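You operate a simulated robot arm through the tools that you are given. There is no shell and no other tool. Be economical: measure what you need, move in short steps, check, and stop when the job is done.

You are at the controls of a simulated two-armed robot. One attempt, no reset.

## Task
Connect the grey power supply to the jig and give it 10 volts.
Fine: switch the supply on; the plug goes in before the output is switched on; the other supply stays off.

It is judged by the outcome, as a careful person would: the job done as asked, and still so three seconds after it is handed in. It fails if anything else is knocked over, pushed out of place, dropped, spilled or broken.

## Robot
Two 7-joint arms with fingered hands on one trunk, on a base that drives. Base frame: it is fixed to the floor where the robot stands at the start and does not move with it; the origin is under the middle of the robot, x ahead of it, y to its left, z up. Units: m, rad, N and s.
The left shoulder is at the start at [0.07, 0.145, 1.187], the right one opposite. With the tool pointing down near the work surface each hand reaches from about 0.42 to 0.78 m from the robot's upright axis, wherever it stands, measured 20 degrees to its own side. Places, roughly: blue knob [0.6, 0.3, 1]; grey power supply [0.6, 0.4, 1]; lower socket switch [0.2, 0.6, 0.3]; meter dial [1, 0.3, 1]; orange knob [0.9, 0.3, 1.1]; output button of the grey power supply [0.7, 0.3, 1]; red knob [0.5, 0.3, 1]; red plug (3x4x5 cm) [0.5, 0.1, 0.9]; switch of the cream power supply [1.1, 0.3, 1.1]; switch of the grey power supply [0.7, 0.3, 0.9]; test jig [0.8, 0.1, 0.9]; upper socket switch [0.3, 0.6, 0.4]; white socket on the jig [0.7, 0.1, 0.9]. Payload 3.5 kg a hand.
The TCP of each hand is the grasp point between the finger pads, 0.025 m short of the fingertips. In the tool frame z runs along the fingers and y along their closing line. Largest opening 0.088 m; the body of the gripper starts 0.029 m behind the TCP. The gripper is a hand of 4 fingers: y runs from the thumb to the fingers, the wrist lies at [-0.013, -0.097, -0.162] in the tool frame, and closing takes about 1.5 s.
Orientation is told as [roll, pitch, yaw] about the base's x, y, z axes, in that order, counted from this pose: with the fingers straight down and the wrist toward the robot, the tool's x, y and z point along [0, 1, 0], [1, 0, 0] and [0, 0, -1] of the base frame.

## Interface
- The arms move only by the tool play_rows. It takes "left_steps", "right_steps" or both (then of equal length, played together; a hand with none holds still); each is a list of rows, each an object of numbers (a shift or turn left out is 0, a gripper value left out holds the last): "gripper": the finger opening in m, from 0 to 0.088; "x", "y", "z": the shift along the tool's x, y, z in m; "ax", "ay", "az": the turn, a rotation vector about the tool's x, y, z in rad. In form: [{"gripper": .., "x": .., "y": .., "z": .., "ax": .., "ay": .., "az": ..}, ...]. A call has 1 to 8 rows; each row shifts and turns the commanded pose from where the row before left it, along the tool's axes as they then stand. Rows are played at 5 a second. More than 0.05 m and 0.15 rad between two rows, or a gripper value outside its range, and nothing of the call is played. A pose out of reach is approached as far as the arm can. The call stops where the force on the tool passes 40 N (or 10 N more than at its start, if that is more) or the arm is blocked; 0.2 s more then pass. The fingers move at their own pace (about 0.045 m/s each) and stop on an object; they squeeze with about 26 N. The grip force told is the motor's: it shows also when the fingers shut on nothing. Time passes only in rows, and 0.2 s behind the last, so rows that do not move let the fingers close. It gives the time, the measured TCP pose, the force on the tool (base axes), the opening and the grip force at its end, in the units of the frame above (readings bear some noise), with the torque about the TCP (base axes, N m) and any sound that the robot's microphone picked up.
- Cameras (640 x 400 px; columns grow to the right, rows downward): "scene" is now at [0.1284, 0.0316, 1.4943]; the picture's right is [0.37, -0.93, 0.00], its down [-0.64, -0.26, -0.73] and it looks along [0.67, 0.27, -0.69] (base axes); focal length 269 px, centre (320, 200). "left" rides on the left gripper at [-0.064, -0.083, -0.098] in its tool frame; the picture's right is [-0.62, -0.37, 0.69], its down [0.71, -0.63, 0.30] and it looks along [0.32, 0.68, 0.65] (tool axes); focal length 265 px, centre (320, 200). "right" rides on the right gripper at [0.064, -0.083, -0.098] in its tool frame; the picture's right is [-0.62, 0.37, -0.69], its down [-0.71, -0.63, 0.30] and it looks along [-0.32, 0.68, 0.65] (tool axes); focal length 265 px, centre (320, 200). There is no depth. A picture from a camera that has moved, and an enlarged one, comes with that camera's place and axes in the base frame and with its lens.
- get_image(camera): a new picture of that camera. The clock stands still meanwhile.
- lift_body(by): slides the trunk up (or, below 0, down) by that many m; the arms and the scene camera ride with it, the base frame stays. It gives what a move gives, with no picture.
- base_move(legs): drives the robot by 1 to 6 legs, each [ahead, left, turn to the left] in m, m and rad, along the robot's own axes; the way and the turn of a leg run together, so that a leg with both is an arc; at most 1.5 m and 3.142 rad a leg. The arms and the cameras ride along, it lands a little off, and it stops where it bumps. It gives what a move gives.
- hand_shape(shape, hand): the hand has 4 fingers and takes this shape, open, in about a second: jaw (thumb against the fingers, like two jaws); tri (thumb and two fingers); tip (a fingertip pinch); poke (one finger out to press); point (the index stretched); flat (the hand flat); cup (the hand cupped); fist (a fist). The gripper value then closes the fingers along that shape, each until it touches; the sizes above hold for jaw. It gives what a move gives, with no picture.
- aim_head(pan, tilt): turns the head with the scene camera to pan (to the left, within 1.501 rad either way) and tilt (down, from -0.506 to 1.204), counted from straight ahead of the robot. It gives what a move gives.
- close_up(camera, box): a new picture of the part [left, top, right, bottom] of that camera's present view, enlarged. The clock stands still meanwhile.
- sign_off(): hands the job in; it is judged then, once.

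Go step by step. Nothing tells you exact positions but the pictures and the camera data: compare them with the known pose of the tool, close in by small moves and look again before you grip or let go. The budget is 120 turns and 108 pictures, counting those below and the enlarged ones. Unless the task says otherwise, let go and move clear before handing in, and close with one line.

The tools are called after "Emit:" as a command line: name --argument value ..., lists and objects as JSON in quotes. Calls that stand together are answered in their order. play_rows: Moves the arms, as the interface text tells. Its arguments: {"type":"object","properties":{"left_steps":{"type":"array","items":{"type":"object","properties":{"gripper":{"type":"number"},"x":{"type":"number"},"y":{"type":"number"},"z":{"type":"number"},"ax":{"type":"number"},"ay":{"type":"number"},"az":{"type":"number"}}}},"right_steps":{"type":"array","items":{"type":"object","properties":{"gripper":{"type":"number"},"x":{"type":"number"},"y":{"type":"number"},"z":{"type":"number"},"ax":{"type":"number"},"ay":{"type":"number"},"az":{"type":"number"}}}}},"required":[]} The other tools are called the same way: lift_body (by) slides the trunk up or down; hand_shape (shape, hand) gives the hand a shape; base_move (legs) drives the base; aim_head (pan, tilt) turns the head that bears the scene camera; get_image (camera) takes a picture; close_up (camera, box) takes an enlarged picture of a part of a camera's view; sign_off () hands the job in.

At the start:

```text
t: 0.0
left_eef_pos: [0.4725, 0.3296, 1.1815]
left_tcp_rot: [0.0, 0.0, -0.001]
left_ft_force: [0.5, -0.6, -0.5]
left_ft_torque: [0.0, 0.04, 0.02]
left_finger_gap: 0.0876
left_grip_force: 0.0
left_shape: jaw
right_eef_pos: [0.5551, -0.0782, 1.2235]
right_tcp_rot: [0.0, 0.0, -0.001]
right_ft_force: [0.3, 0.6, -0.1]
right_ft_torque: [0.01, 0.0, 0.0]
right_finger_gap: 0.0875
right_grip_force: 0.0
right_shape: jaw
trunk travel left (down, up): [-0.75, 0.09]
robot x, y, heading: [-0.0008, -0.0007, 0.0]
head pan, tilt: [0.382, 0.757]
```

scene: 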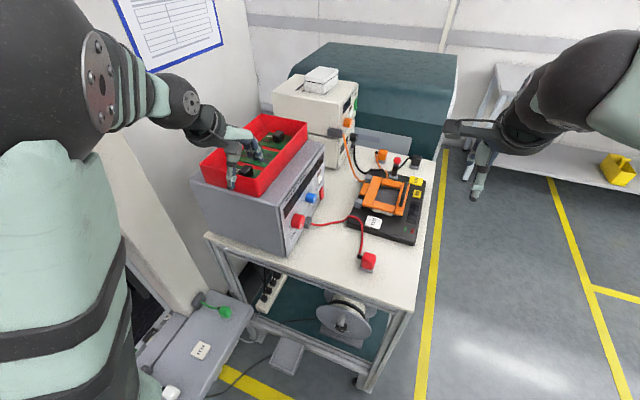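
right: 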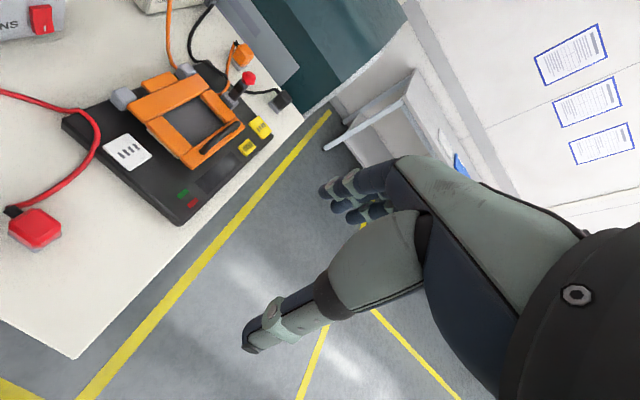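
left: 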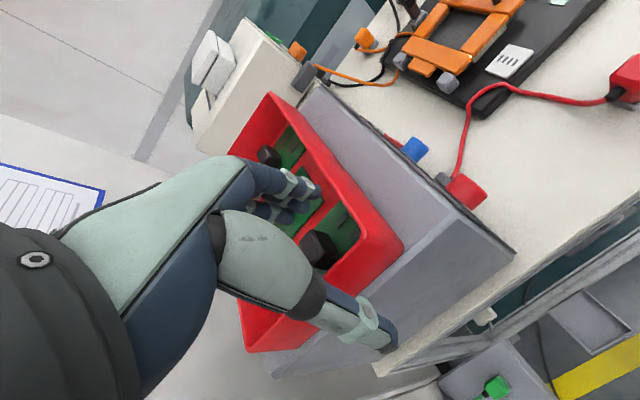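

I see the grey supply with a red bin on top, its front facing the jig, the red plug lying at the table's near edge, and a socket box at lower left with a green plug. I'll look closer at each of these first.

Emit:
close_up --camera "scene" --box '[270, 130, 440, 280]'

Emit:
close_up --camera "scene" --box '[130, 230, 330, 400]'

Emit:
close_up --camera "right" --box '[0, 0, 320, 260]'

```text
2.67 times, centred on (355, 205) of scene
camera zoom: at [0.1284, 0.0316, 1.4943], right [0.37, -0.93, 0.0], down [-0.64, -0.26, -0.73], along [0.67, 0.27, -0.69], focal length 718 px, centre (227, 187)
```

zoom: 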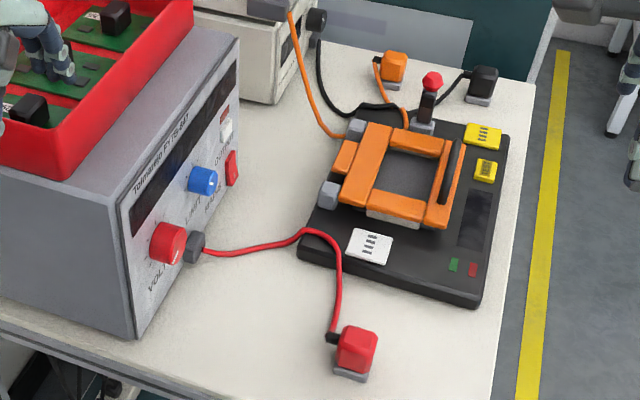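

```text
2.35 times, centred on (230, 315) of scene
camera zoom: at [0.1284, 0.0316, 1.4943], right [0.37, -0.93, 0.0], down [-0.64, -0.26, -0.73], along [0.67, 0.27, -0.69], focal length 633 px, centre (532, -71)
```

zoom: 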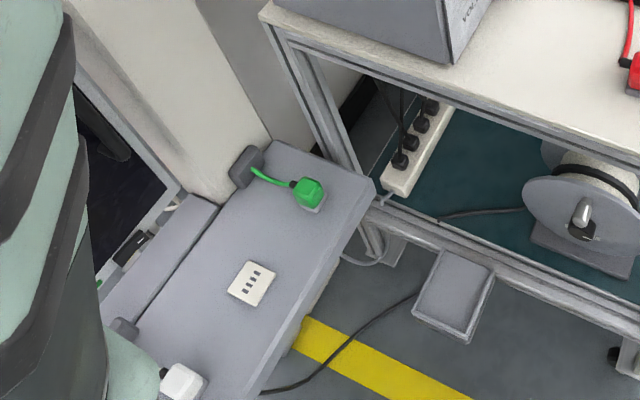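

```text
1.54 times, centred on (160, 130) of right
camera zoom: at [0.4724, -0.0131, 1.322], right [0.37, -0.62, 0.69], down [-0.63, -0.71, -0.3], along [0.68, -0.32, -0.65], focal length 408 px, centre (566, 308)
```

zoom: 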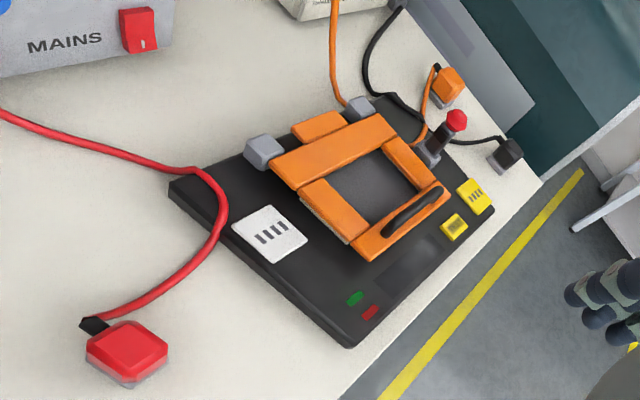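

Emit:
close_up --camera "right" --box '[0, 100, 180, 260]'

Emit:
close_up --camera "scene" --box '[300, 145, 350, 245]'

Emit:
close_up --camera "left" --box '[380, 0, 640, 220]'

```text
2.50 times, centred on (90, 180) of right
camera zoom: at [0.4724, -0.0131, 1.322], right [0.37, -0.62, 0.69], down [-0.63, -0.71, -0.3], along [0.68, -0.32, -0.65], focal length 664 px, centre (895, 250)
```

zoom: 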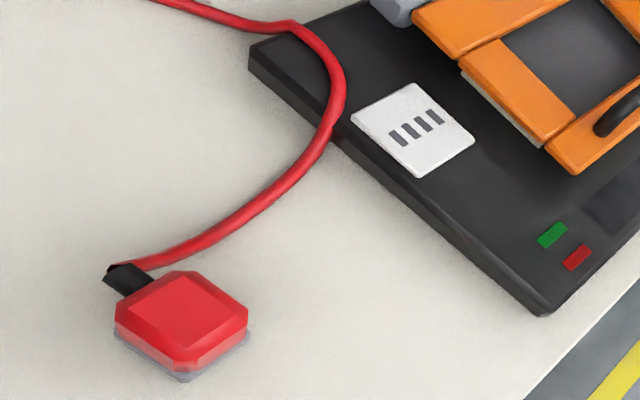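

```text
4.00 times, centred on (325, 195) of scene
camera zoom: at [0.1284, 0.0316, 1.4943], right [0.37, -0.93, 0.0], down [-0.64, -0.26, -0.73], along [0.67, 0.27, -0.69], focal length 1077 px, centre (300, 220)
```

zoom: 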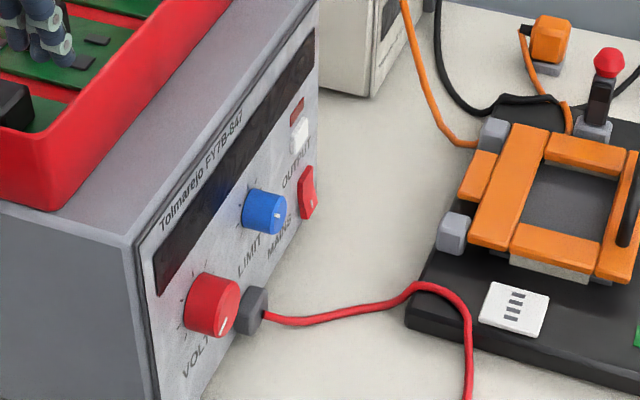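

```text
1.82 times, centred on (510, 110) of left
camera zoom: at [0.3903, 0.266, 1.2798], right [-0.37, -0.62, -0.69], down [-0.63, 0.71, -0.3], along [0.68, 0.32, -0.65], focal length 483 px, centre (-26, 364)
```

zoom: 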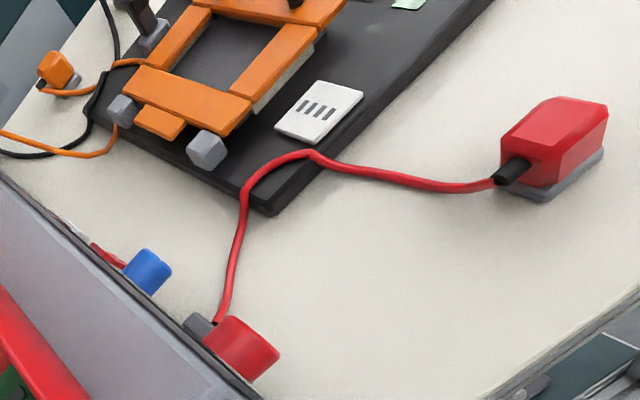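

The plug sits near (0.536, 0.064), roughly square to the base, with its cable leaving toward +y. The socket is near (0.676, 0.086) with its slots in a row along x. I'll bring the right hand above the plug.

Emit:
play_rows --right_steps '[{"gripper": 0.088, "x": 0.036, "y": -0.005, "z": 0.04}, {"x": 0.036, "y": -0.005, "z": 0.045}, {"x": 0.035, "y": -0.005, "z": 0.045}, {"x": 0.035, "y": -0.004, "z": 0.04}, {"z": 0.03}]'

Emit:
get_image --camera "right"

Emit:
close_up --camera "scene" --box '[290, 130, 450, 290]'

```text
refused: row 1 steps farther than a row can; nothing moved
```

```text
98 pictures are left
camera right: at [0.4724, -0.0131, 1.322], right [0.37, -0.62, 0.69], down [-0.63, -0.71, -0.3], along [0.68, -0.32, -0.65], focal length 265 px, centre (320, 200)
```

right: 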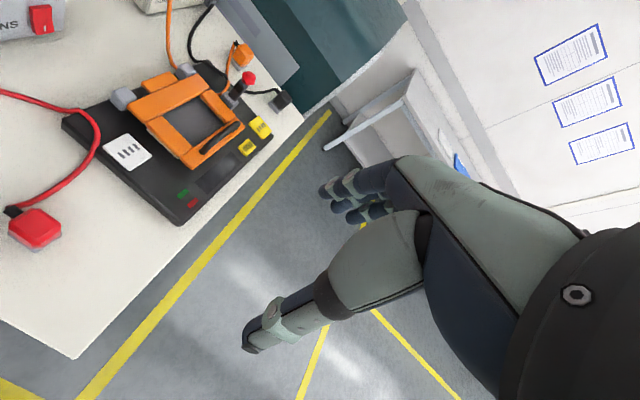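

```text
2.50 times, centred on (370, 210) of scene
camera zoom: at [0.1284, 0.0316, 1.4943], right [0.37, -0.93, 0.0], down [-0.64, -0.26, -0.73], along [0.67, 0.27, -0.69], focal length 673 px, centre (195, 175)
```

zoom: 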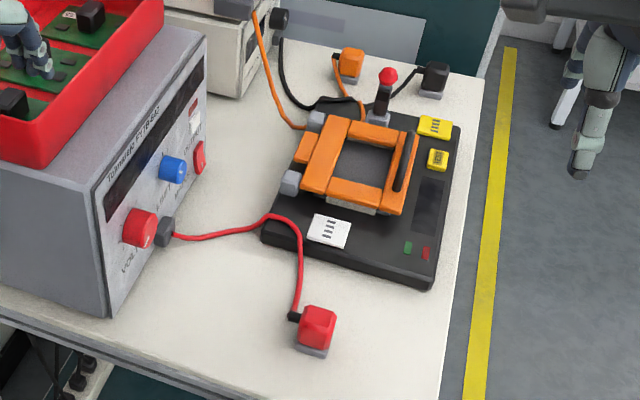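

The step limit is on the combined length. I'll use smaller steps.

Emit:
play_rows --right_steps '[{"gripper": 0.088, "x": 0.024, "y": -0.003, "z": 0.032}, {"x": 0.024, "y": -0.003, "z": 0.032}, {"x": 0.024, "y": -0.003, "z": 0.032}, {"x": 0.024, "y": -0.003, "z": 0.032}, {"x": 0.024, "y": -0.003, "z": 0.032}, {"x": 0.022, "y": -0.003, "z": 0.03}, {"z": 0.01}]'

Emit:
get_image --camera "right"

Emit:
close_up --camera "scene" --box '[290, 130, 450, 290]'

```text
t: 1.6
left_eef_pos: [0.4737, 0.3283, 1.1825]
left_tcp_rot: [0.0, 0.001, 0.0]
left_ft_force: [0.1, 0.1, 0.8]
left_ft_torque: [0.02, 0.0, 0.04]
left_finger_gap: 0.0877
left_grip_force: 0.1
left_shape: jaw
right_eef_pos: [0.5379, 0.0637, 1.0239]
right_tcp_rot: [0.006, 0.001, -0.004]
right_ft_force: [-0.2, 0.6, -0.7]
right_ft_torque: [0.02, 0.01, 0.01]
right_finger_gap: 0.0873
right_grip_force: 0.1
right_shape: jaw
trunk travel left (down, up): [-0.75, 0.09]
robot x, y, heading: [-0.0002, 0.0014, 0.001]
head pan, tilt: [0.382, 0.757]
```

```text
96 pictures are left
camera right: at [0.4556, 0.1274, 1.1227], right [0.37, -0.62, 0.69], down [-0.63, -0.71, -0.31], along [0.68, -0.32, -0.66], focal length 265 px, centre (320, 200)
```

right: 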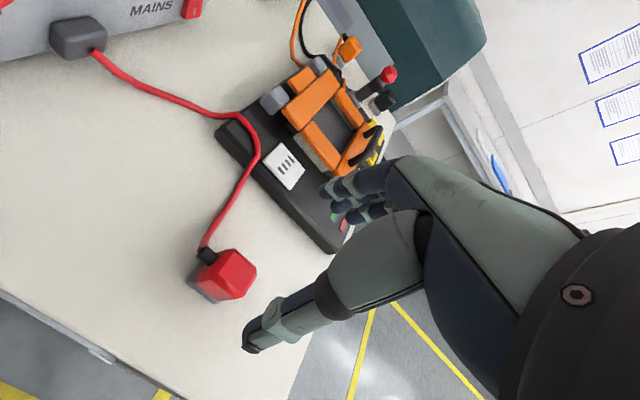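

```text
2.50 times, centred on (370, 210) of scene
camera zoom: at [0.1286, 0.0309, 1.4943], right [0.37, -0.93, 0.0], down [-0.64, -0.26, -0.73], along [0.67, 0.27, -0.69], focal length 673 px, centre (195, 175)
```

zoom: 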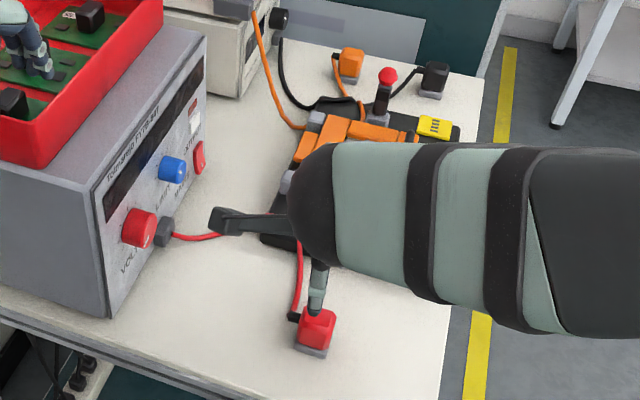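

Emit:
close_up --camera "right" --box '[160, 120, 360, 320]'

Emit:
close_up --camera "right" --box '[210, 20, 410, 220]'

```text
2.00 times, centred on (260, 220) of right
camera zoom: at [0.4556, 0.1274, 1.1227], right [0.37, -0.62, 0.69], down [-0.63, -0.71, -0.31], along [0.68, -0.32, -0.66], focal length 531 px, centre (440, 160)
```

zoom: 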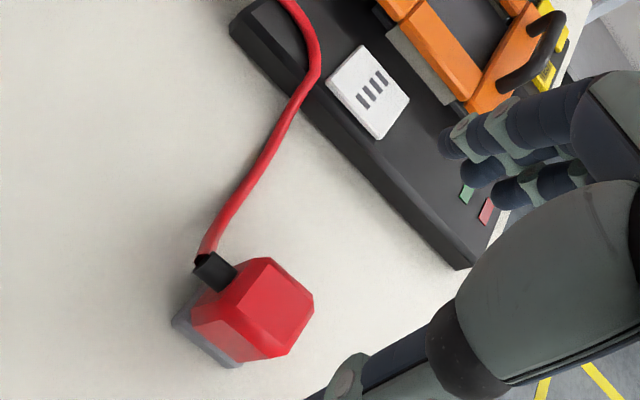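

```text
2.00 times, centred on (310, 120) of right
camera zoom: at [0.4556, 0.1274, 1.1227], right [0.37, -0.62, 0.69], down [-0.63, -0.71, -0.31], along [0.68, -0.32, -0.66], focal length 531 px, centre (340, 360)
```

zoom: 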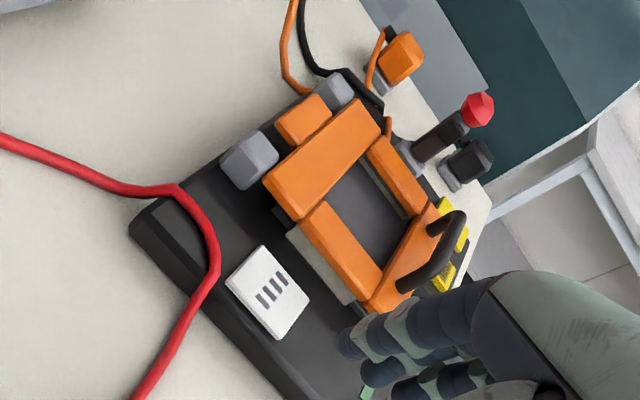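

The plug's top is at about z 0.92, with its centre near (0.538, 0.061). I'll lower over it with the fingers straddling it along x.

Emit:
play_rows --right_steps '[{"z": 0.03, "x": -0.002}, {"z": 0.03}, {"z": 0.025}, {"z": 0.02}]'

Emit:
get_image --camera "right"

Emit:
close_up --camera "left" --box '[440, 0, 640, 200]'

```text
t: 2.6
left_eef_pos: [0.473, 0.3303, 1.1807]
left_tcp_rot: [0.0, 0.003, -0.001]
left_ft_force: [1.0, -0.1, -0.1]
left_ft_torque: [-0.02, 0.0, -0.02]
left_finger_gap: 0.0878
left_grip_force: 0.1
left_shape: jaw
right_eef_pos: [0.5379, 0.0617, 0.9158]
right_tcp_rot: [-0.002, 0.001, -0.002]
right_ft_force: [0.5, -0.1, -0.2]
right_ft_torque: [-0.01, -0.03, 0.02]
right_finger_gap: 0.0875
right_grip_force: 0.1
right_shape: jaw
trunk travel left (down, up): [-0.75, 0.09]
robot x, y, heading: [0.0011, 0.0014, -0.001]
head pan, tilt: [0.382, 0.757]
```

```text
92 pictures are left
camera right: at [0.4553, 0.1263, 1.0148], right [0.37, -0.62, 0.69], down [-0.63, -0.71, -0.3], along [0.68, -0.33, -0.65], focal length 265 px, centre (320, 200)
```

right: 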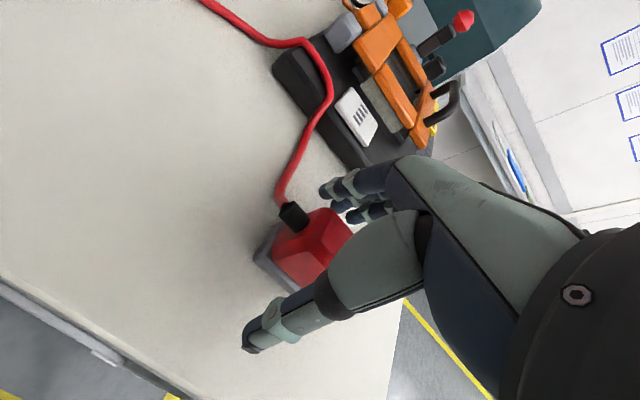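

```text
2.00 times, centred on (540, 100) of left
camera zoom: at [0.391, 0.2662, 1.2795], right [-0.37, -0.62, -0.69], down [-0.63, 0.71, -0.3], along [0.68, 0.32, -0.65], focal length 531 px, centre (-120, 400)
```

zoom: 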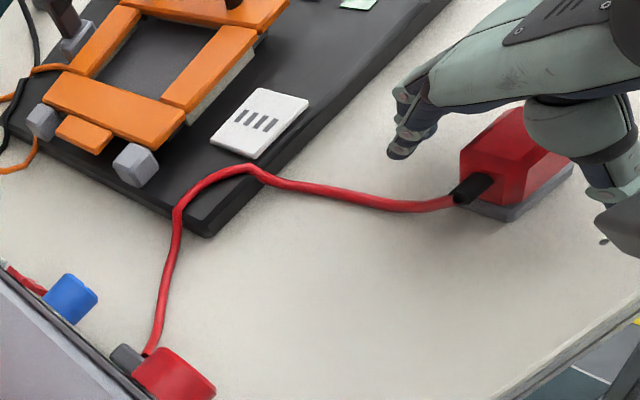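

The fingers straddle the plug, so I'll close on it.

Emit:
play_rows --right_steps '[{"gripper": 0.06}, {"gripper": 0.045}, {"gripper": 0.03}, {"gripper": 0.015}, {"gripper": 0.01}, {}, {}, {}]'

Emit:
get_image --camera "right"

```text
t: 4.4
left_eef_pos: [0.4716, 0.3296, 1.182]
left_tcp_rot: [0.0, -0.001, -0.001]
left_ft_force: [-0.7, 0.8, 0.1]
left_ft_torque: [0.0, -0.01, -0.01]
left_finger_gap: 0.0875
left_grip_force: 0.0
left_shape: jaw
right_eef_pos: [0.538, 0.0621, 0.917]
right_tcp_rot: [0.0, -0.001, 0.001]
right_ft_force: [-0.2, -0.1, -0.8]
right_ft_torque: [-0.02, 0.0, 0.0]
right_finger_gap: 0.0247
right_grip_force: 25.8
right_shape: jaw
trunk travel left (down, up): [-0.75, 0.09]
robot x, y, heading: [0.0007, 0.0005, -0.001]
head pan, tilt: [0.382, 0.757]
```

```text
90 pictures are left
camera right: at [0.4547, 0.1269, 1.0166], right [0.37, -0.62, 0.69], down [-0.63, -0.71, -0.3], along [0.68, -0.32, -0.65], focal length 265 px, centre (320, 200)
```

right: 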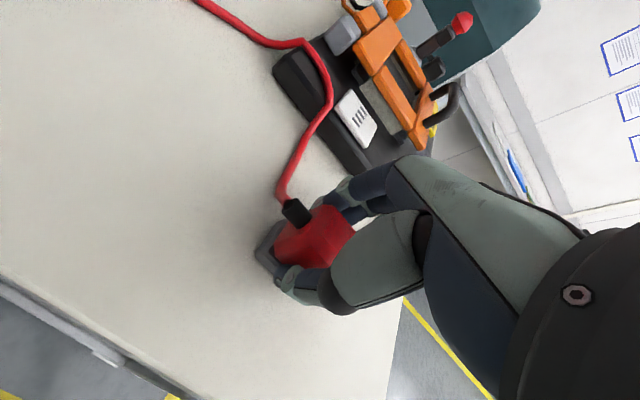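

It is gripped at 25 mm. I'll lift and look at its underside.

Emit:
play_rows --right_steps '[{"z": -0.03}, {"z": -0.04}, {"z": -0.04}]'

Emit:
close_up --camera "right" --box '[200, 140, 400, 320]'

Emit:
close_up --camera "left" --box '[480, 0, 640, 160]'

Emit:
close_up --camera "scene" --box '[290, 150, 450, 290]'

```text
t: 5.2
left_eef_pos: [0.4712, 0.3304, 1.1818]
left_tcp_rot: [0.001, 0.0, 0.0]
left_ft_force: [0.3, 0.6, 0.3]
left_ft_torque: [-0.03, 0.03, 0.01]
left_finger_gap: 0.0876
left_grip_force: 0.1
left_shape: jaw
right_eef_pos: [0.5378, 0.0594, 1.0255]
right_tcp_rot: [0.005, 0.009, -0.005]
right_ft_force: [1.0, -0.2, -0.4]
right_ft_torque: [-0.01, 0.02, -0.02]
right_finger_gap: 0.0247
right_grip_force: 26.3
right_shape: jaw
trunk travel left (down, up): [-0.75, 0.09]
robot x, y, heading: [0.0001, -0.0033, -0.002]
head pan, tilt: [0.382, 0.757]
```

```text
2.22 times, centred on (300, 230) of right
camera zoom: at [0.4552, 0.1239, 1.1257], right [0.37, -0.63, 0.69], down [-0.64, -0.71, -0.3], along [0.68, -0.33, -0.66], focal length 590 px, centre (364, 133)
```

zoom: 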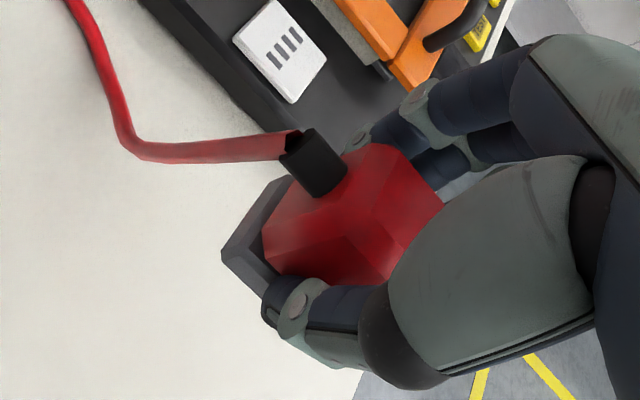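

```text
2.50 times, centred on (560, 80) of left
camera zoom: at [0.3896, 0.2657, 1.28], right [-0.37, -0.62, -0.69], down [-0.63, 0.71, -0.3], along [0.68, 0.32, -0.65], focal length 664 px, centre (-280, 500)
```

zoom: 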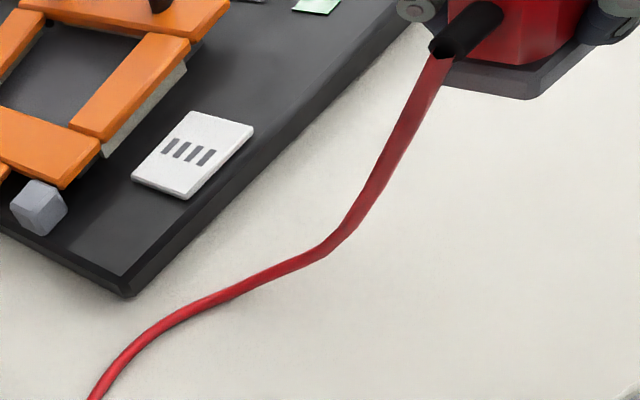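

```text
2.86 times, centred on (370, 220) of scene
camera zoom: at [0.1276, 0.0313, 1.4943], right [0.37, -0.93, 0.0], down [-0.64, -0.26, -0.73], along [0.67, 0.27, -0.69], focal length 769 px, centre (177, 143)
```

zoom: 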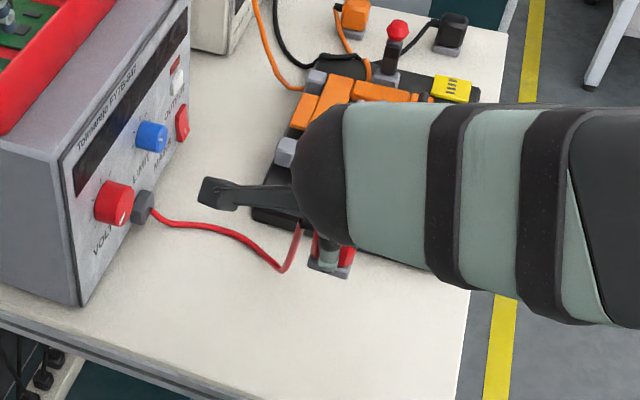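

The plug is held with the cable toward +y, and the slots suit its present orientation. I'll move above the socket.

Emit:
play_rows --right_steps '[{"y": 0.035, "x": 0.006}, {"y": 0.035, "x": 0.006}, {"y": 0.035, "x": 0.006}, {"y": 0.034, "x": 0.005}, {}]'

Emit:
get_image --camera "right"

Emit:
close_up --camera "left" --box '[380, 0, 640, 160]'

Emit:
close_up --camera "scene" --box '[300, 130, 460, 270]'

```text
t: 6.4
left_eef_pos: [0.4724, 0.3291, 1.1817]
left_tcp_rot: [0.001, 0.0, 0.001]
left_ft_force: [0.1, 0.3, -0.3]
left_ft_torque: [-0.04, -0.03, -0.03]
left_finger_gap: 0.0875
left_grip_force: 0.0
left_shape: jaw
right_eef_pos: [0.6407, 0.0797, 1.0269]
right_tcp_rot: [-0.002, 0.001, -0.001]
right_ft_force: [-0.3, 0.2, 0.2]
right_ft_torque: [-0.03, -0.01, 0.01]
right_finger_gap: 0.0245
right_grip_force: 26.6
right_shape: jaw
right hand out of reach, approached as far as the arm can: row 4
trunk travel left (down, up): [-0.75, 0.09]
robot x, y, heading: [-0.0011, -0.0002, 0.003]
head pan, tilt: [0.382, 0.757]
```

```text
86 pictures are left
camera right: at [0.5582, 0.1442, 1.1266], right [0.37, -0.62, 0.69], down [-0.63, -0.71, -0.3], along [0.68, -0.33, -0.65], focal length 265 px, centre (320, 200)
```

right: 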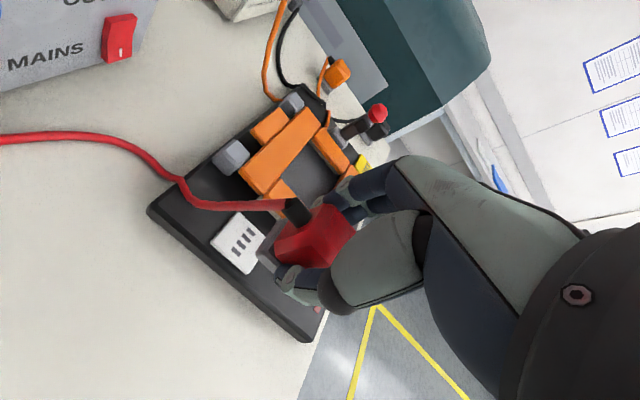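

```text
2.46 times, centred on (510, 80) of left
camera zoom: at [0.39, 0.2656, 1.2799], right [-0.37, -0.62, -0.69], down [-0.63, 0.71, -0.3], along [0.68, 0.32, -0.65], focal length 653 px, centre (-148, 495)
```

zoom: 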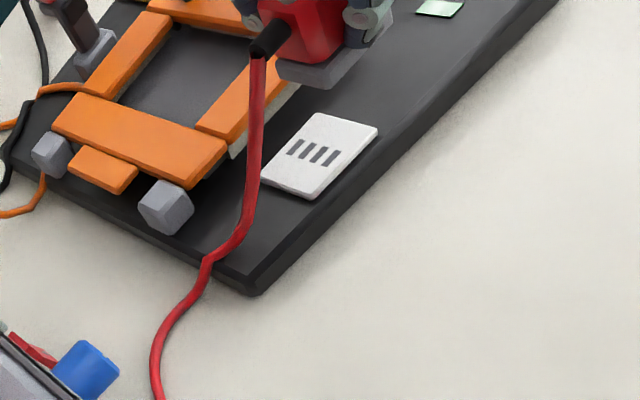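

```text
2.86 times, centred on (380, 200) of scene
camera zoom: at [0.128, 0.0313, 1.4944], right [0.37, -0.93, 0.0], down [-0.64, -0.26, -0.73], along [0.67, 0.27, -0.69], focal length 769 px, centre (149, 200)
```

zoom: 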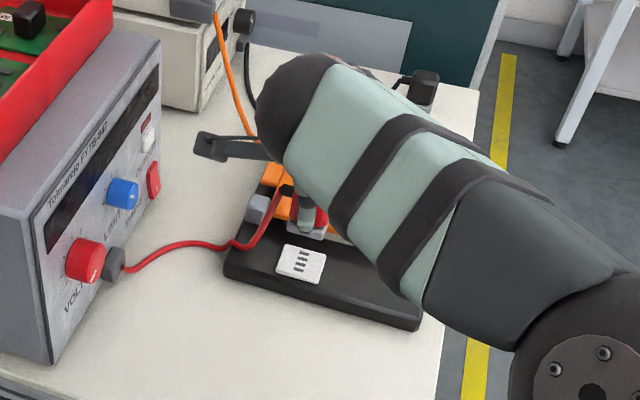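

The right arm is near its reach limit here. I'll raise the left hand clear of the bin, draw the right one back, and drive the base ahead a little.

Emit:
play_rows --left_steps '[{"z": -0.03}, {"z": -0.03}, {"z": -0.03}, {}]' --right_steps '[{"y": -0.03}, {"y": -0.03}, {"y": -0.03}, {}]'

Emit:
base_move --legs '[[0.1, 0.0, 0.0]]'

Emit:
get_image --camera "scene"

```text
t: 7.4
left_eef_pos: [0.4736, 0.3296, 1.2711]
left_tcp_rot: [0.0, -0.001, 0.001]
left_ft_force: [-0.3, 0.8, 0.2]
left_ft_torque: [0.0, 0.01, 0.01]
left_finger_gap: 0.0878
left_grip_force: 0.1
left_shape: jaw
right_eef_pos: [0.5524, 0.0816, 1.0276]
right_tcp_rot: [0.001, 0.001, 0.0]
right_ft_force: [-0.7, 0.1, -0.4]
right_ft_torque: [0.02, 0.0, 0.0]
right_finger_gap: 0.0245
right_grip_force: 26.0
right_shape: jaw
trunk travel left (down, up): [-0.75, 0.09]
robot x, y, heading: [0.0002, 0.0023, 0.002]
head pan, tilt: [0.382, 0.757]
```

```text
t: 8.6
left_eef_pos: [0.5691, 0.3308, 1.273]
left_tcp_rot: [0.0, -0.003, 0.0]
left_ft_force: [-0.1, -0.7, -1.0]
left_ft_torque: [-0.03, -0.01, 0.01]
left_finger_gap: 0.0876
left_grip_force: 0.0
left_shape: jaw
right_eef_pos: [0.6495, 0.08, 1.0284]
right_tcp_rot: [0.001, -0.001, 0.0]
right_ft_force: [-0.6, -0.2, -0.7]
right_ft_torque: [-0.01, 0.0, 0.01]
right_finger_gap: 0.0242
right_grip_force: 26.0
right_shape: jaw
trunk travel left (down, up): [-0.75, 0.09]
robot x, y, heading: [0.0982, 0.002, -0.002]
head pan, tilt: [0.382, 0.757]
```

```text
83 pictures are left
camera scene: at [0.2243, 0.0316, 1.4946], right [0.37, -0.93, 0.0], down [-0.64, -0.26, -0.73], along [0.68, 0.27, -0.69], focal length 269 px, centre (320, 200)
```

scene: 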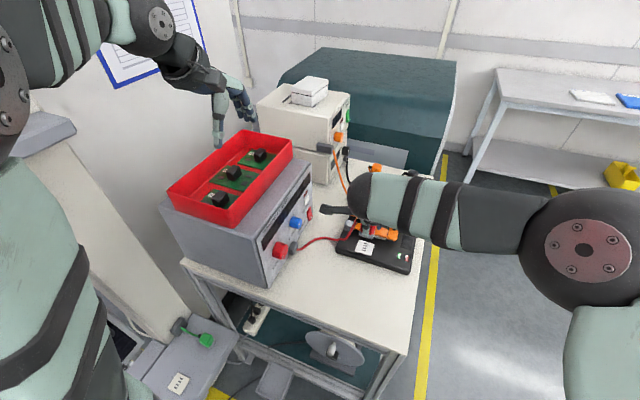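

Emit:
play_rows --right_steps '[{"y": 0.014, "x": 0.001}, {"y": 0.014, "x": 0.001}, {"z": 0.02}, {"z": 0.02}, {}]'

Emit:
close_up --camera "right" --box '[180, 100, 400, 320]'

Emit:
get_image --camera "left"

Emit:
close_up --camera "scene" --box '[300, 170, 460, 290]'

```text
t: 9.8
left_eef_pos: [0.5705, 0.3302, 1.2723]
left_tcp_rot: [0.0, 0.0, 0.0]
left_ft_force: [-1.2, -0.5, 0.0]
left_ft_torque: [0.01, 0.0, -0.01]
left_finger_gap: 0.0877
left_grip_force: 0.1
left_shape: jaw
right_eef_pos: [0.6793, 0.0826, 0.9882]
right_tcp_rot: [0.0, 0.0, 0.001]
right_ft_force: [-0.1, -0.6, -0.4]
right_ft_torque: [-0.02, 0.02, 0.0]
right_finger_gap: 0.0247
right_grip_force: 25.7
right_shape: jaw
trunk travel left (down, up): [-0.75, 0.09]
robot x, y, heading: [0.0996, -0.0017, -0.002]
head pan, tilt: [0.382, 0.757]
```

```text
1.82 times, centred on (290, 210) of right
camera zoom: at [0.5958, 0.1465, 1.0861], right [0.37, -0.62, 0.69], down [-0.63, -0.71, -0.3], along [0.68, -0.32, -0.65], focal length 483 px, centre (374, 182)
```

zoom: 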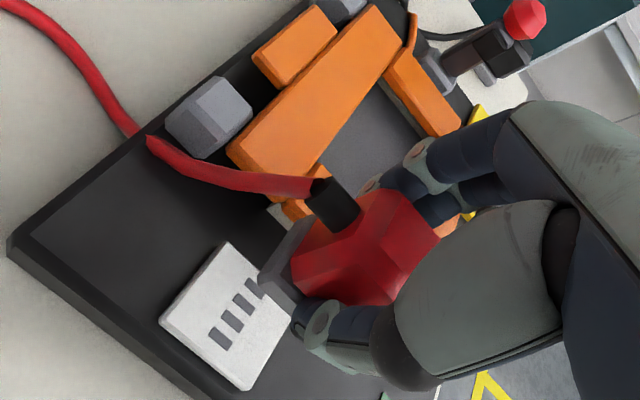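

```text
81 pictures are left
camera left: at [0.4886, 0.2664, 1.3702], right [-0.37, -0.62, -0.69], down [-0.63, 0.71, -0.3], along [0.68, 0.32, -0.65], focal length 265 px, centre (320, 200)
```

left: 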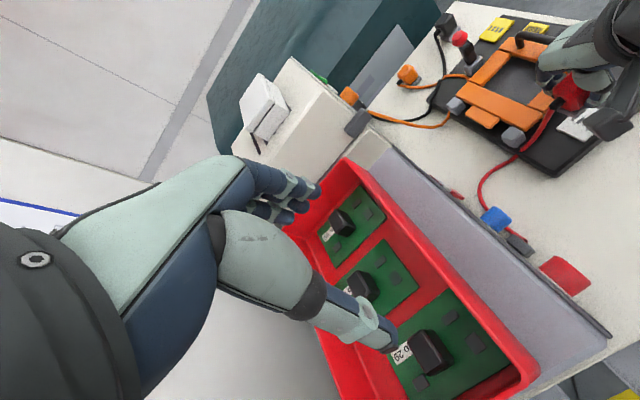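

```text
3.33 times, centred on (380, 230) of scene
camera zoom: at [0.2269, 0.0316, 1.4943], right [0.37, -0.93, 0.0], down [-0.64, -0.26, -0.73], along [0.67, 0.27, -0.69], focal length 897 px, centre (120, 100)
```

zoom: 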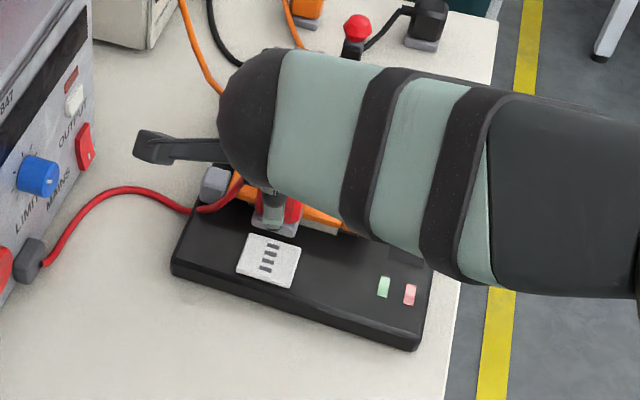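

Emit:
play_rows --right_steps '[{"z": 0.018}, {"z": 0.018}, {}]'

Emit:
close_up --camera "right" --box '[220, 140, 380, 300]'

Emit:
close_up --camera "left" --box '[480, 20, 640, 180]'

Emit:
close_up --camera "scene" --box '[330, 200, 410, 270]'

```text
t: 10.6
left_eef_pos: [0.5713, 0.3307, 1.2721]
left_tcp_rot: [0.0, -0.001, 0.0]
left_ft_force: [0.0, 0.1, -0.5]
left_ft_torque: [0.04, 0.02, 0.0]
left_finger_gap: 0.0875
left_grip_force: 0.1
left_shape: jaw
right_eef_pos: [0.6793, 0.0813, 0.9513]
right_tcp_rot: [-0.001, -0.001, -0.001]
right_ft_force: [0.2, 0.6, -1.0]
right_ft_torque: [0.02, -0.03, 0.03]
right_finger_gap: 0.0245
right_grip_force: 26.0
right_shape: jaw
trunk travel left (down, up): [-0.75, 0.09]
robot x, y, heading: [0.0984, -0.0006, -0.001]
head pan, tilt: [0.382, 0.757]
```

```text
2.50 times, centred on (300, 220) of right
camera zoom: at [0.5959, 0.1467, 1.0506], right [0.37, -0.62, 0.69], down [-0.63, -0.71, -0.3], along [0.68, -0.32, -0.65], focal length 664 px, centre (370, 150)
```

zoom: 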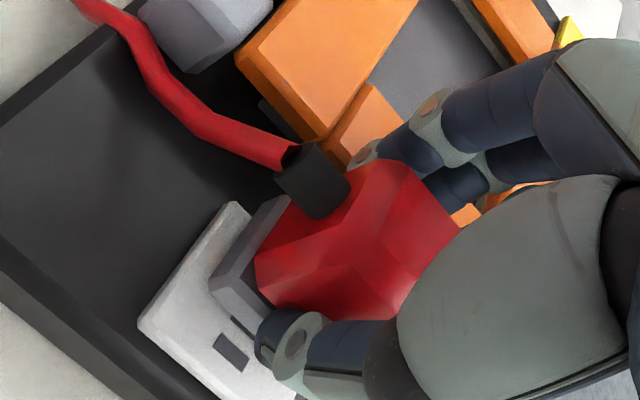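

```text
2.50 times, centred on (560, 100) of left
camera zoom: at [0.4888, 0.2664, 1.3701], right [-0.37, -0.62, -0.69], down [-0.63, 0.71, -0.3], along [0.68, 0.32, -0.65], focal length 664 px, centre (-280, 450)
```

zoom: 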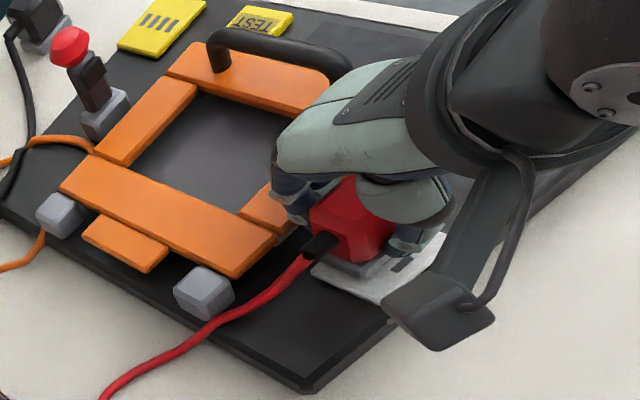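

```text
5.71 times, centred on (370, 235) of scene
camera zoom: at [0.2271, 0.0315, 1.4943], right [0.37, -0.93, 0.0], down [-0.64, -0.26, -0.73], along [0.67, 0.27, -0.69], focal length 1538 px, centre (34, 0)
```

zoom: 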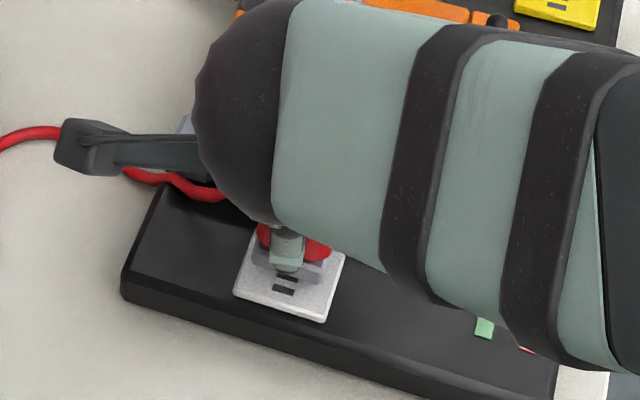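

The plug sits about 10 mm too far in x over the socket, and y agrees. I'll shift it back and check.

Emit:
play_rows --right_steps '[{"y": -0.005}, {"y": -0.005}, {}]'

Emit:
close_up --camera "right" --box '[220, 140, 380, 300]'

Emit:
close_up --camera "scene" --box '[330, 200, 410, 270]'

```text
t: 11.3
left_eef_pos: [0.5723, 0.3304, 1.2712]
left_tcp_rot: [0.001, 0.001, 0.0]
left_ft_force: [-0.3, 0.1, 0.3]
left_ft_torque: [-0.05, 0.0, 0.0]
left_finger_gap: 0.0877
left_grip_force: 0.0
left_shape: jaw
right_eef_pos: [0.669, 0.0837, 0.9508]
right_tcp_rot: [0.001, 0.0, 0.001]
right_ft_force: [0.6, 0.6, -1.3]
right_ft_torque: [-0.01, 0.04, -0.01]
right_finger_gap: 0.0247
right_grip_force: 25.9
right_shape: jaw
trunk travel left (down, up): [-0.75, 0.09]
robot x, y, heading: [0.0966, 0.0035, -0.0]
head pan, tilt: [0.382, 0.757]
```

```text
2.50 times, centred on (300, 220) of right
camera zoom: at [0.5859, 0.1473, 1.0503], right [0.37, -0.62, 0.69], down [-0.63, -0.71, -0.3], along [0.68, -0.32, -0.65], focal length 664 px, centre (370, 150)
```

zoom: 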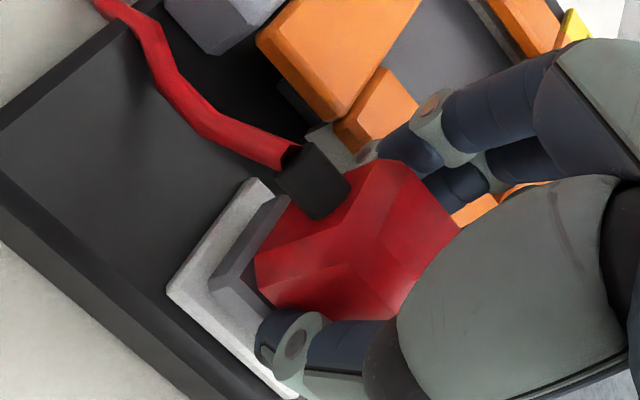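

```text
5.71 times, centred on (370, 235) of scene
camera zoom: at [0.2275, 0.0317, 1.4943], right [0.37, -0.93, 0.0], down [-0.64, -0.26, -0.73], along [0.67, 0.27, -0.69], focal length 1538 px, centre (34, 0)
```

zoom: 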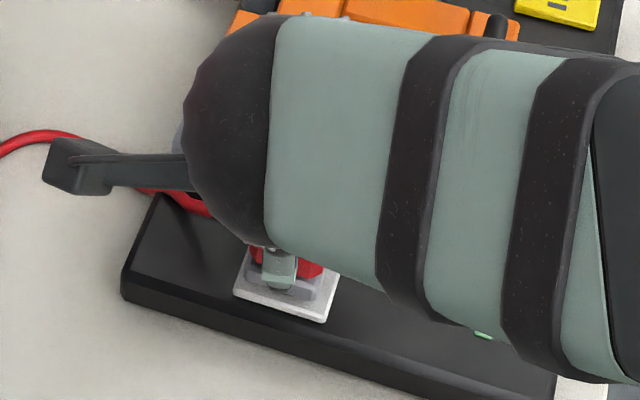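

Alignment looks right within a couple of millimetres. I'll press down in small steps.

Emit:
play_rows --right_steps '[{"z": 0.004, "x": -0.001}, {"z": 0.004}, {"z": 0.004}, {"z": 0.004}, {}]'

Emit:
close_up --camera "right" --box '[220, 140, 380, 300]'

Emit:
close_up --camera "scene" --box '[330, 200, 410, 270]'

```text
t: 12.6
left_eef_pos: [0.5652, 0.331, 1.2752]
left_tcp_rot: [-0.001, -0.006, -0.001]
left_ft_force: [-0.1, -0.2, 0.3]
left_ft_torque: [0.01, 0.01, -0.02]
left_finger_gap: 0.0877
left_grip_force: 0.0
left_shape: jaw
right_eef_pos: [0.6687, 0.0816, 0.9436]
right_tcp_rot: [0.004, -0.016, -0.002]
right_ft_force: [1.6, 1.3, 38.6]
right_ft_torque: [0.0, -0.17, 0.05]
right_finger_gap: 0.0274
right_grip_force: 26.1
right_shape: jaw
trunk travel left (down, up): [-0.75, 0.09]
robot x, y, heading: [0.097, 0.0005, 0.002]
head pan, tilt: [0.382, 0.757]
```

```text
2.50 times, centred on (300, 220) of right
camera zoom: at [0.5838, 0.1457, 1.0411], right [0.36, -0.62, 0.7], down [-0.63, -0.71, -0.32], along [0.69, -0.32, -0.64], focal length 664 px, centre (370, 150)
```

zoom: 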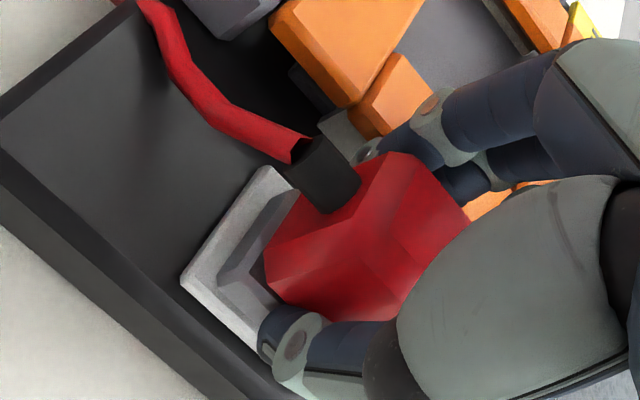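

```text
5.71 times, centred on (370, 235) of scene
camera zoom: at [0.2204, 0.0311, 1.4953], right [0.37, -0.93, 0.0], down [-0.63, -0.26, -0.73], along [0.68, 0.27, -0.68], focal length 1538 px, centre (34, 0)
```

zoom: 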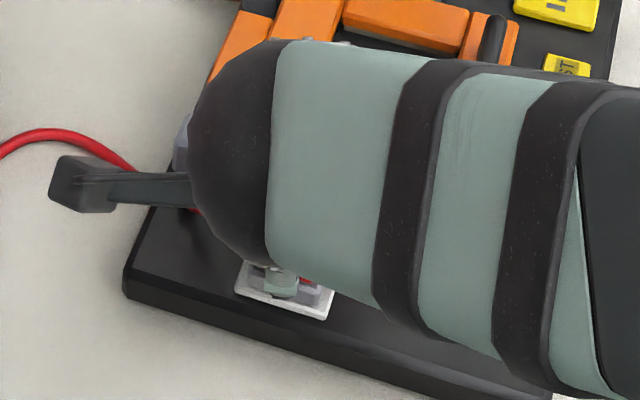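

Contact is firm at z 0.944. I'll ease off and test with a small sideways nudge whether the plug is held by the socket.

Emit:
play_rows --right_steps '[{"z": -0.008}, {}]'

Emit:
play_rows --right_steps '[{"x": 0.003}, {}]'

Emit:
close_up --camera "right" --box '[220, 140, 380, 300]'

```text
t: 13.2
left_eef_pos: [0.5701, 0.33, 1.2716]
left_tcp_rot: [0.001, -0.003, 0.0]
left_ft_force: [0.1, -0.3, -1.0]
left_ft_torque: [-0.03, 0.0, -0.01]
left_finger_gap: 0.0877
left_grip_force: 0.1
left_shape: jaw
right_eef_pos: [0.6685, 0.0813, 0.9431]
right_tcp_rot: [0.0, -0.002, -0.001]
right_ft_force: [2.2, 0.3, 17.1]
right_ft_torque: [0.02, -0.18, 0.02]
right_finger_gap: 0.0266
right_grip_force: 25.9
right_shape: jaw
trunk travel left (down, up): [-0.75, 0.09]
robot x, y, heading: [0.099, -0.0026, -0.001]
head pan, tilt: [0.382, 0.757]
```

```text
t: 13.8
left_eef_pos: [0.5697, 0.3291, 1.2724]
left_tcp_rot: [0.002, -0.002, 0.0]
left_ft_force: [-0.8, -0.2, 0.4]
left_ft_torque: [-0.02, 0.0, 0.02]
left_finger_gap: 0.0875
left_grip_force: 0.1
left_shape: jaw
right_eef_pos: [0.6678, 0.082, 0.9444]
right_tcp_rot: [-0.002, -0.002, 0.0]
right_ft_force: [2.7, -4.3, 15.0]
right_ft_torque: [-0.1, -0.21, -0.06]
right_finger_gap: 0.0268
right_grip_force: 26.1
right_shape: jaw
trunk travel left (down, up): [-0.75, 0.09]
robot x, y, heading: [0.0969, 0.0022, 0.003]
head pan, tilt: [0.382, 0.757]
```

```text
2.50 times, centred on (300, 220) of right
camera zoom: at [0.585, 0.1473, 1.0435], right [0.37, -0.62, 0.69], down [-0.63, -0.71, -0.3], along [0.68, -0.33, -0.65], focal length 664 px, centre (370, 150)
```

zoom: 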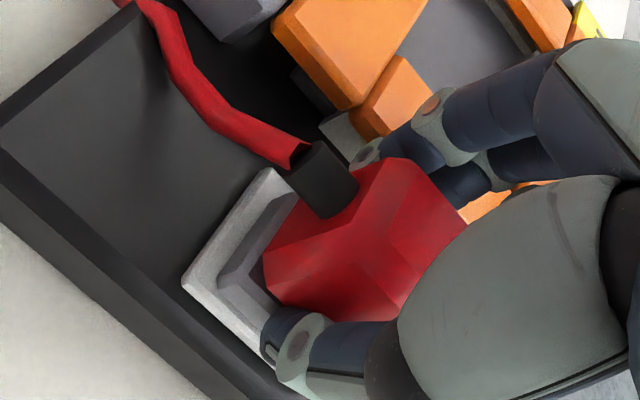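

Emit:
play_rows --right_steps '[{"x": -0.003, "z": -0.003}, {}]'

Emit:
play_rows --right_steps '[{"z": -0.004}, {}]'

Emit:
close_up --camera "right" --box '[220, 140, 380, 300]'

```text
t: 14.3
left_eef_pos: [0.571, 0.3295, 1.272]
left_tcp_rot: [0.001, -0.002, -0.001]
left_ft_force: [0.5, -0.4, 0.2]
left_ft_torque: [-0.01, -0.01, 0.0]
left_finger_gap: 0.0874
left_grip_force: 0.0
left_shape: jaw
right_eef_pos: [0.668, 0.0829, 0.9452]
right_tcp_rot: [0.0, 0.003, 0.003]
right_ft_force: [1.2, 0.2, 2.9]
right_ft_torque: [-0.03, -0.1, -0.02]
right_finger_gap: 0.0264
right_grip_force: 26.3
right_shape: jaw
trunk travel left (down, up): [-0.75, 0.09]
robot x, y, heading: [0.0986, 0.0012, -0.005]
head pan, tilt: [0.382, 0.757]
```

```text
t: 14.9
left_eef_pos: [0.5706, 0.3306, 1.271]
left_tcp_rot: [0.0, 0.0, 0.0]
left_ft_force: [-0.1, 0.7, 0.2]
left_ft_torque: [0.03, 0.02, 0.02]
left_finger_gap: 0.0878
left_grip_force: 0.0
left_shape: jaw
right_eef_pos: [0.6688, 0.0817, 0.9505]
right_tcp_rot: [0.0, 0.002, 0.001]
right_ft_force: [0.2, 0.5, -1.2]
right_ft_torque: [0.02, 0.01, 0.01]
right_finger_gap: 0.0262
right_grip_force: 25.8
right_shape: jaw
trunk travel left (down, up): [-0.75, 0.09]
robot x, y, heading: [0.0981, -0.0012, 0.004]
head pan, tilt: [0.382, 0.757]
```

```text
2.50 times, centred on (300, 220) of right
camera zoom: at [0.5858, 0.1459, 1.0494], right [0.37, -0.62, 0.69], down [-0.63, -0.72, -0.3], along [0.68, -0.32, -0.65], focal length 664 px, centre (370, 150)
```

zoom: 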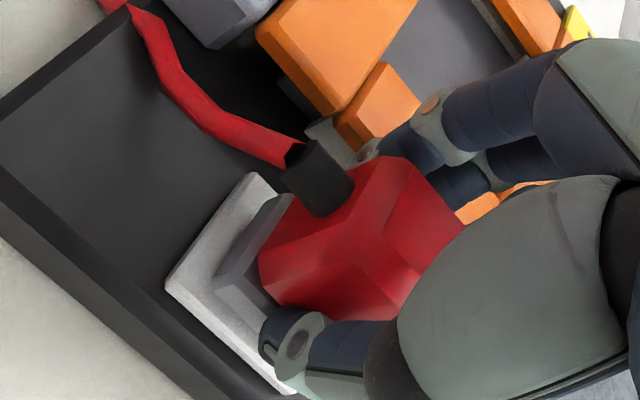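

The plug came back out, so it wasn't seated. I need to see the pin pattern: I'll raise the right hand, roll it so the plug's underside faces left, and turn the left hand so its camera looks that way.

Emit:
play_rows --right_steps '[{"z": -0.04}, {"z": -0.04}, {"z": -0.04}, {"y": -0.03}, {"y": -0.02}, {}]' --left_steps '[{"az": 0.14}, {"az": 0.14}, {"az": 0.14}, {"az": 0.14}, {"az": 0.14}, {"az": 0.14}]'

Emit:
play_rows --right_steps '[{"ay": 0.145}, {"ay": 0.145}, {"ay": 0.145}, {"ay": 0.145}, {"ay": 0.145}, {"ay": 0.145}, {}]' --left_steps '[{"az": 0.14}, {"az": 0.14}, {"az": 0.14}, {"az": 0.14}, {"az": 0.14}, {}, {}]'

Emit:
get_image --camera "left"

Emit:
get_image --camera "scene"

```text
t: 16.4
left_eef_pos: [0.5734, 0.3317, 1.2725]
left_tcp_rot: [-0.003, -0.001, -0.841]
left_ft_force: [0.4, 0.2, -0.7]
left_ft_torque: [0.02, 0.01, -0.02]
left_finger_gap: 0.0876
left_grip_force: 0.1
left_shape: jaw
right_eef_pos: [0.6259, 0.0745, 1.0689]
right_tcp_rot: [0.018, 0.011, -0.023]
right_ft_force: [-0.3, 0.1, -1.5]
right_ft_torque: [-0.02, -0.03, 0.01]
right_finger_gap: 0.0258
right_grip_force: 26.2
right_shape: jaw
trunk travel left (down, up): [-0.75, 0.09]
robot x, y, heading: [0.098, 0.0003, 0.003]
head pan, tilt: [0.382, 0.757]
```

```text
t: 17.4
left_eef_pos: [0.5742, 0.3285, 1.2727]
left_tcp_rot: [-0.004, -0.017, -1.349]
left_ft_force: [10.8, -16.9, -6.5]
left_ft_torque: [1.38, 0.67, 0.61]
left_finger_gap: 0.0876
left_grip_force: 0.0
left_shape: jaw
right_eef_pos: [0.6194, 0.0809, 1.0702]
right_tcp_rot: [0.551, 0.001, 0.001]
right_ft_force: [-0.5, -0.3, 0.1]
right_ft_torque: [-0.01, -0.01, 0.01]
right_finger_gap: 0.0257
right_grip_force: 26.0
right_shape: jaw
trunk travel left (down, up): [-0.75, 0.09]
robot x, y, heading: [0.1032, -0.0013, -0.0]
head pan, tilt: [0.382, 0.757]
stopped in row 5 (left hand): the force on the tool passed its limit at 150 N (the readings are from after the stop); the commanded pose is now the measured one
```

```text
70 pictures are left
camera left: at [0.495, 0.3965, 1.3702], right [-0.69, 0.21, -0.7], down [0.56, 0.77, -0.32], along [0.47, -0.61, -0.64], focal length 265 px, centre (320, 200)
```

left: 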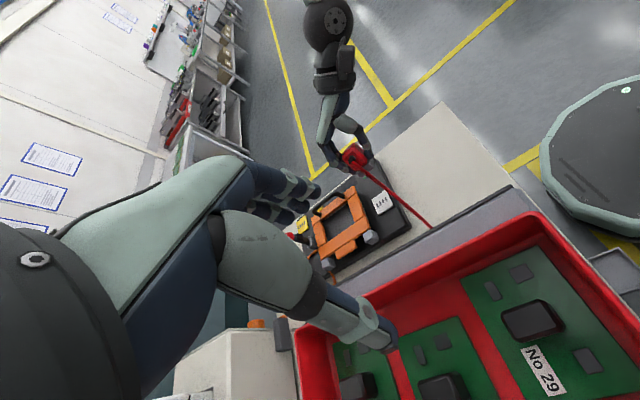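

```text
69 pictures are left
camera scene: at [0.2285, 0.0308, 1.4942], right [0.37, -0.93, 0.0], down [-0.64, -0.26, -0.73], along [0.67, 0.27, -0.69], focal length 269 px, centre (320, 200)
```

scene: 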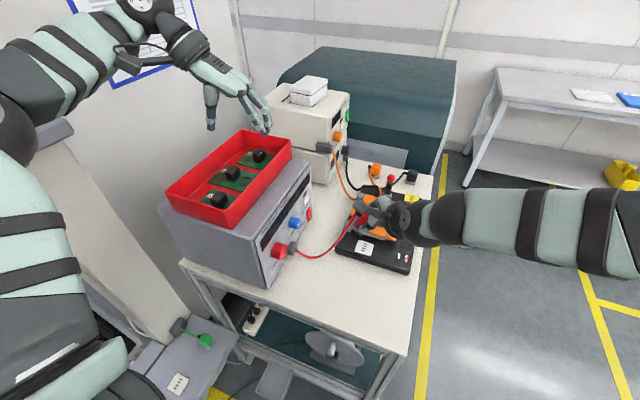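

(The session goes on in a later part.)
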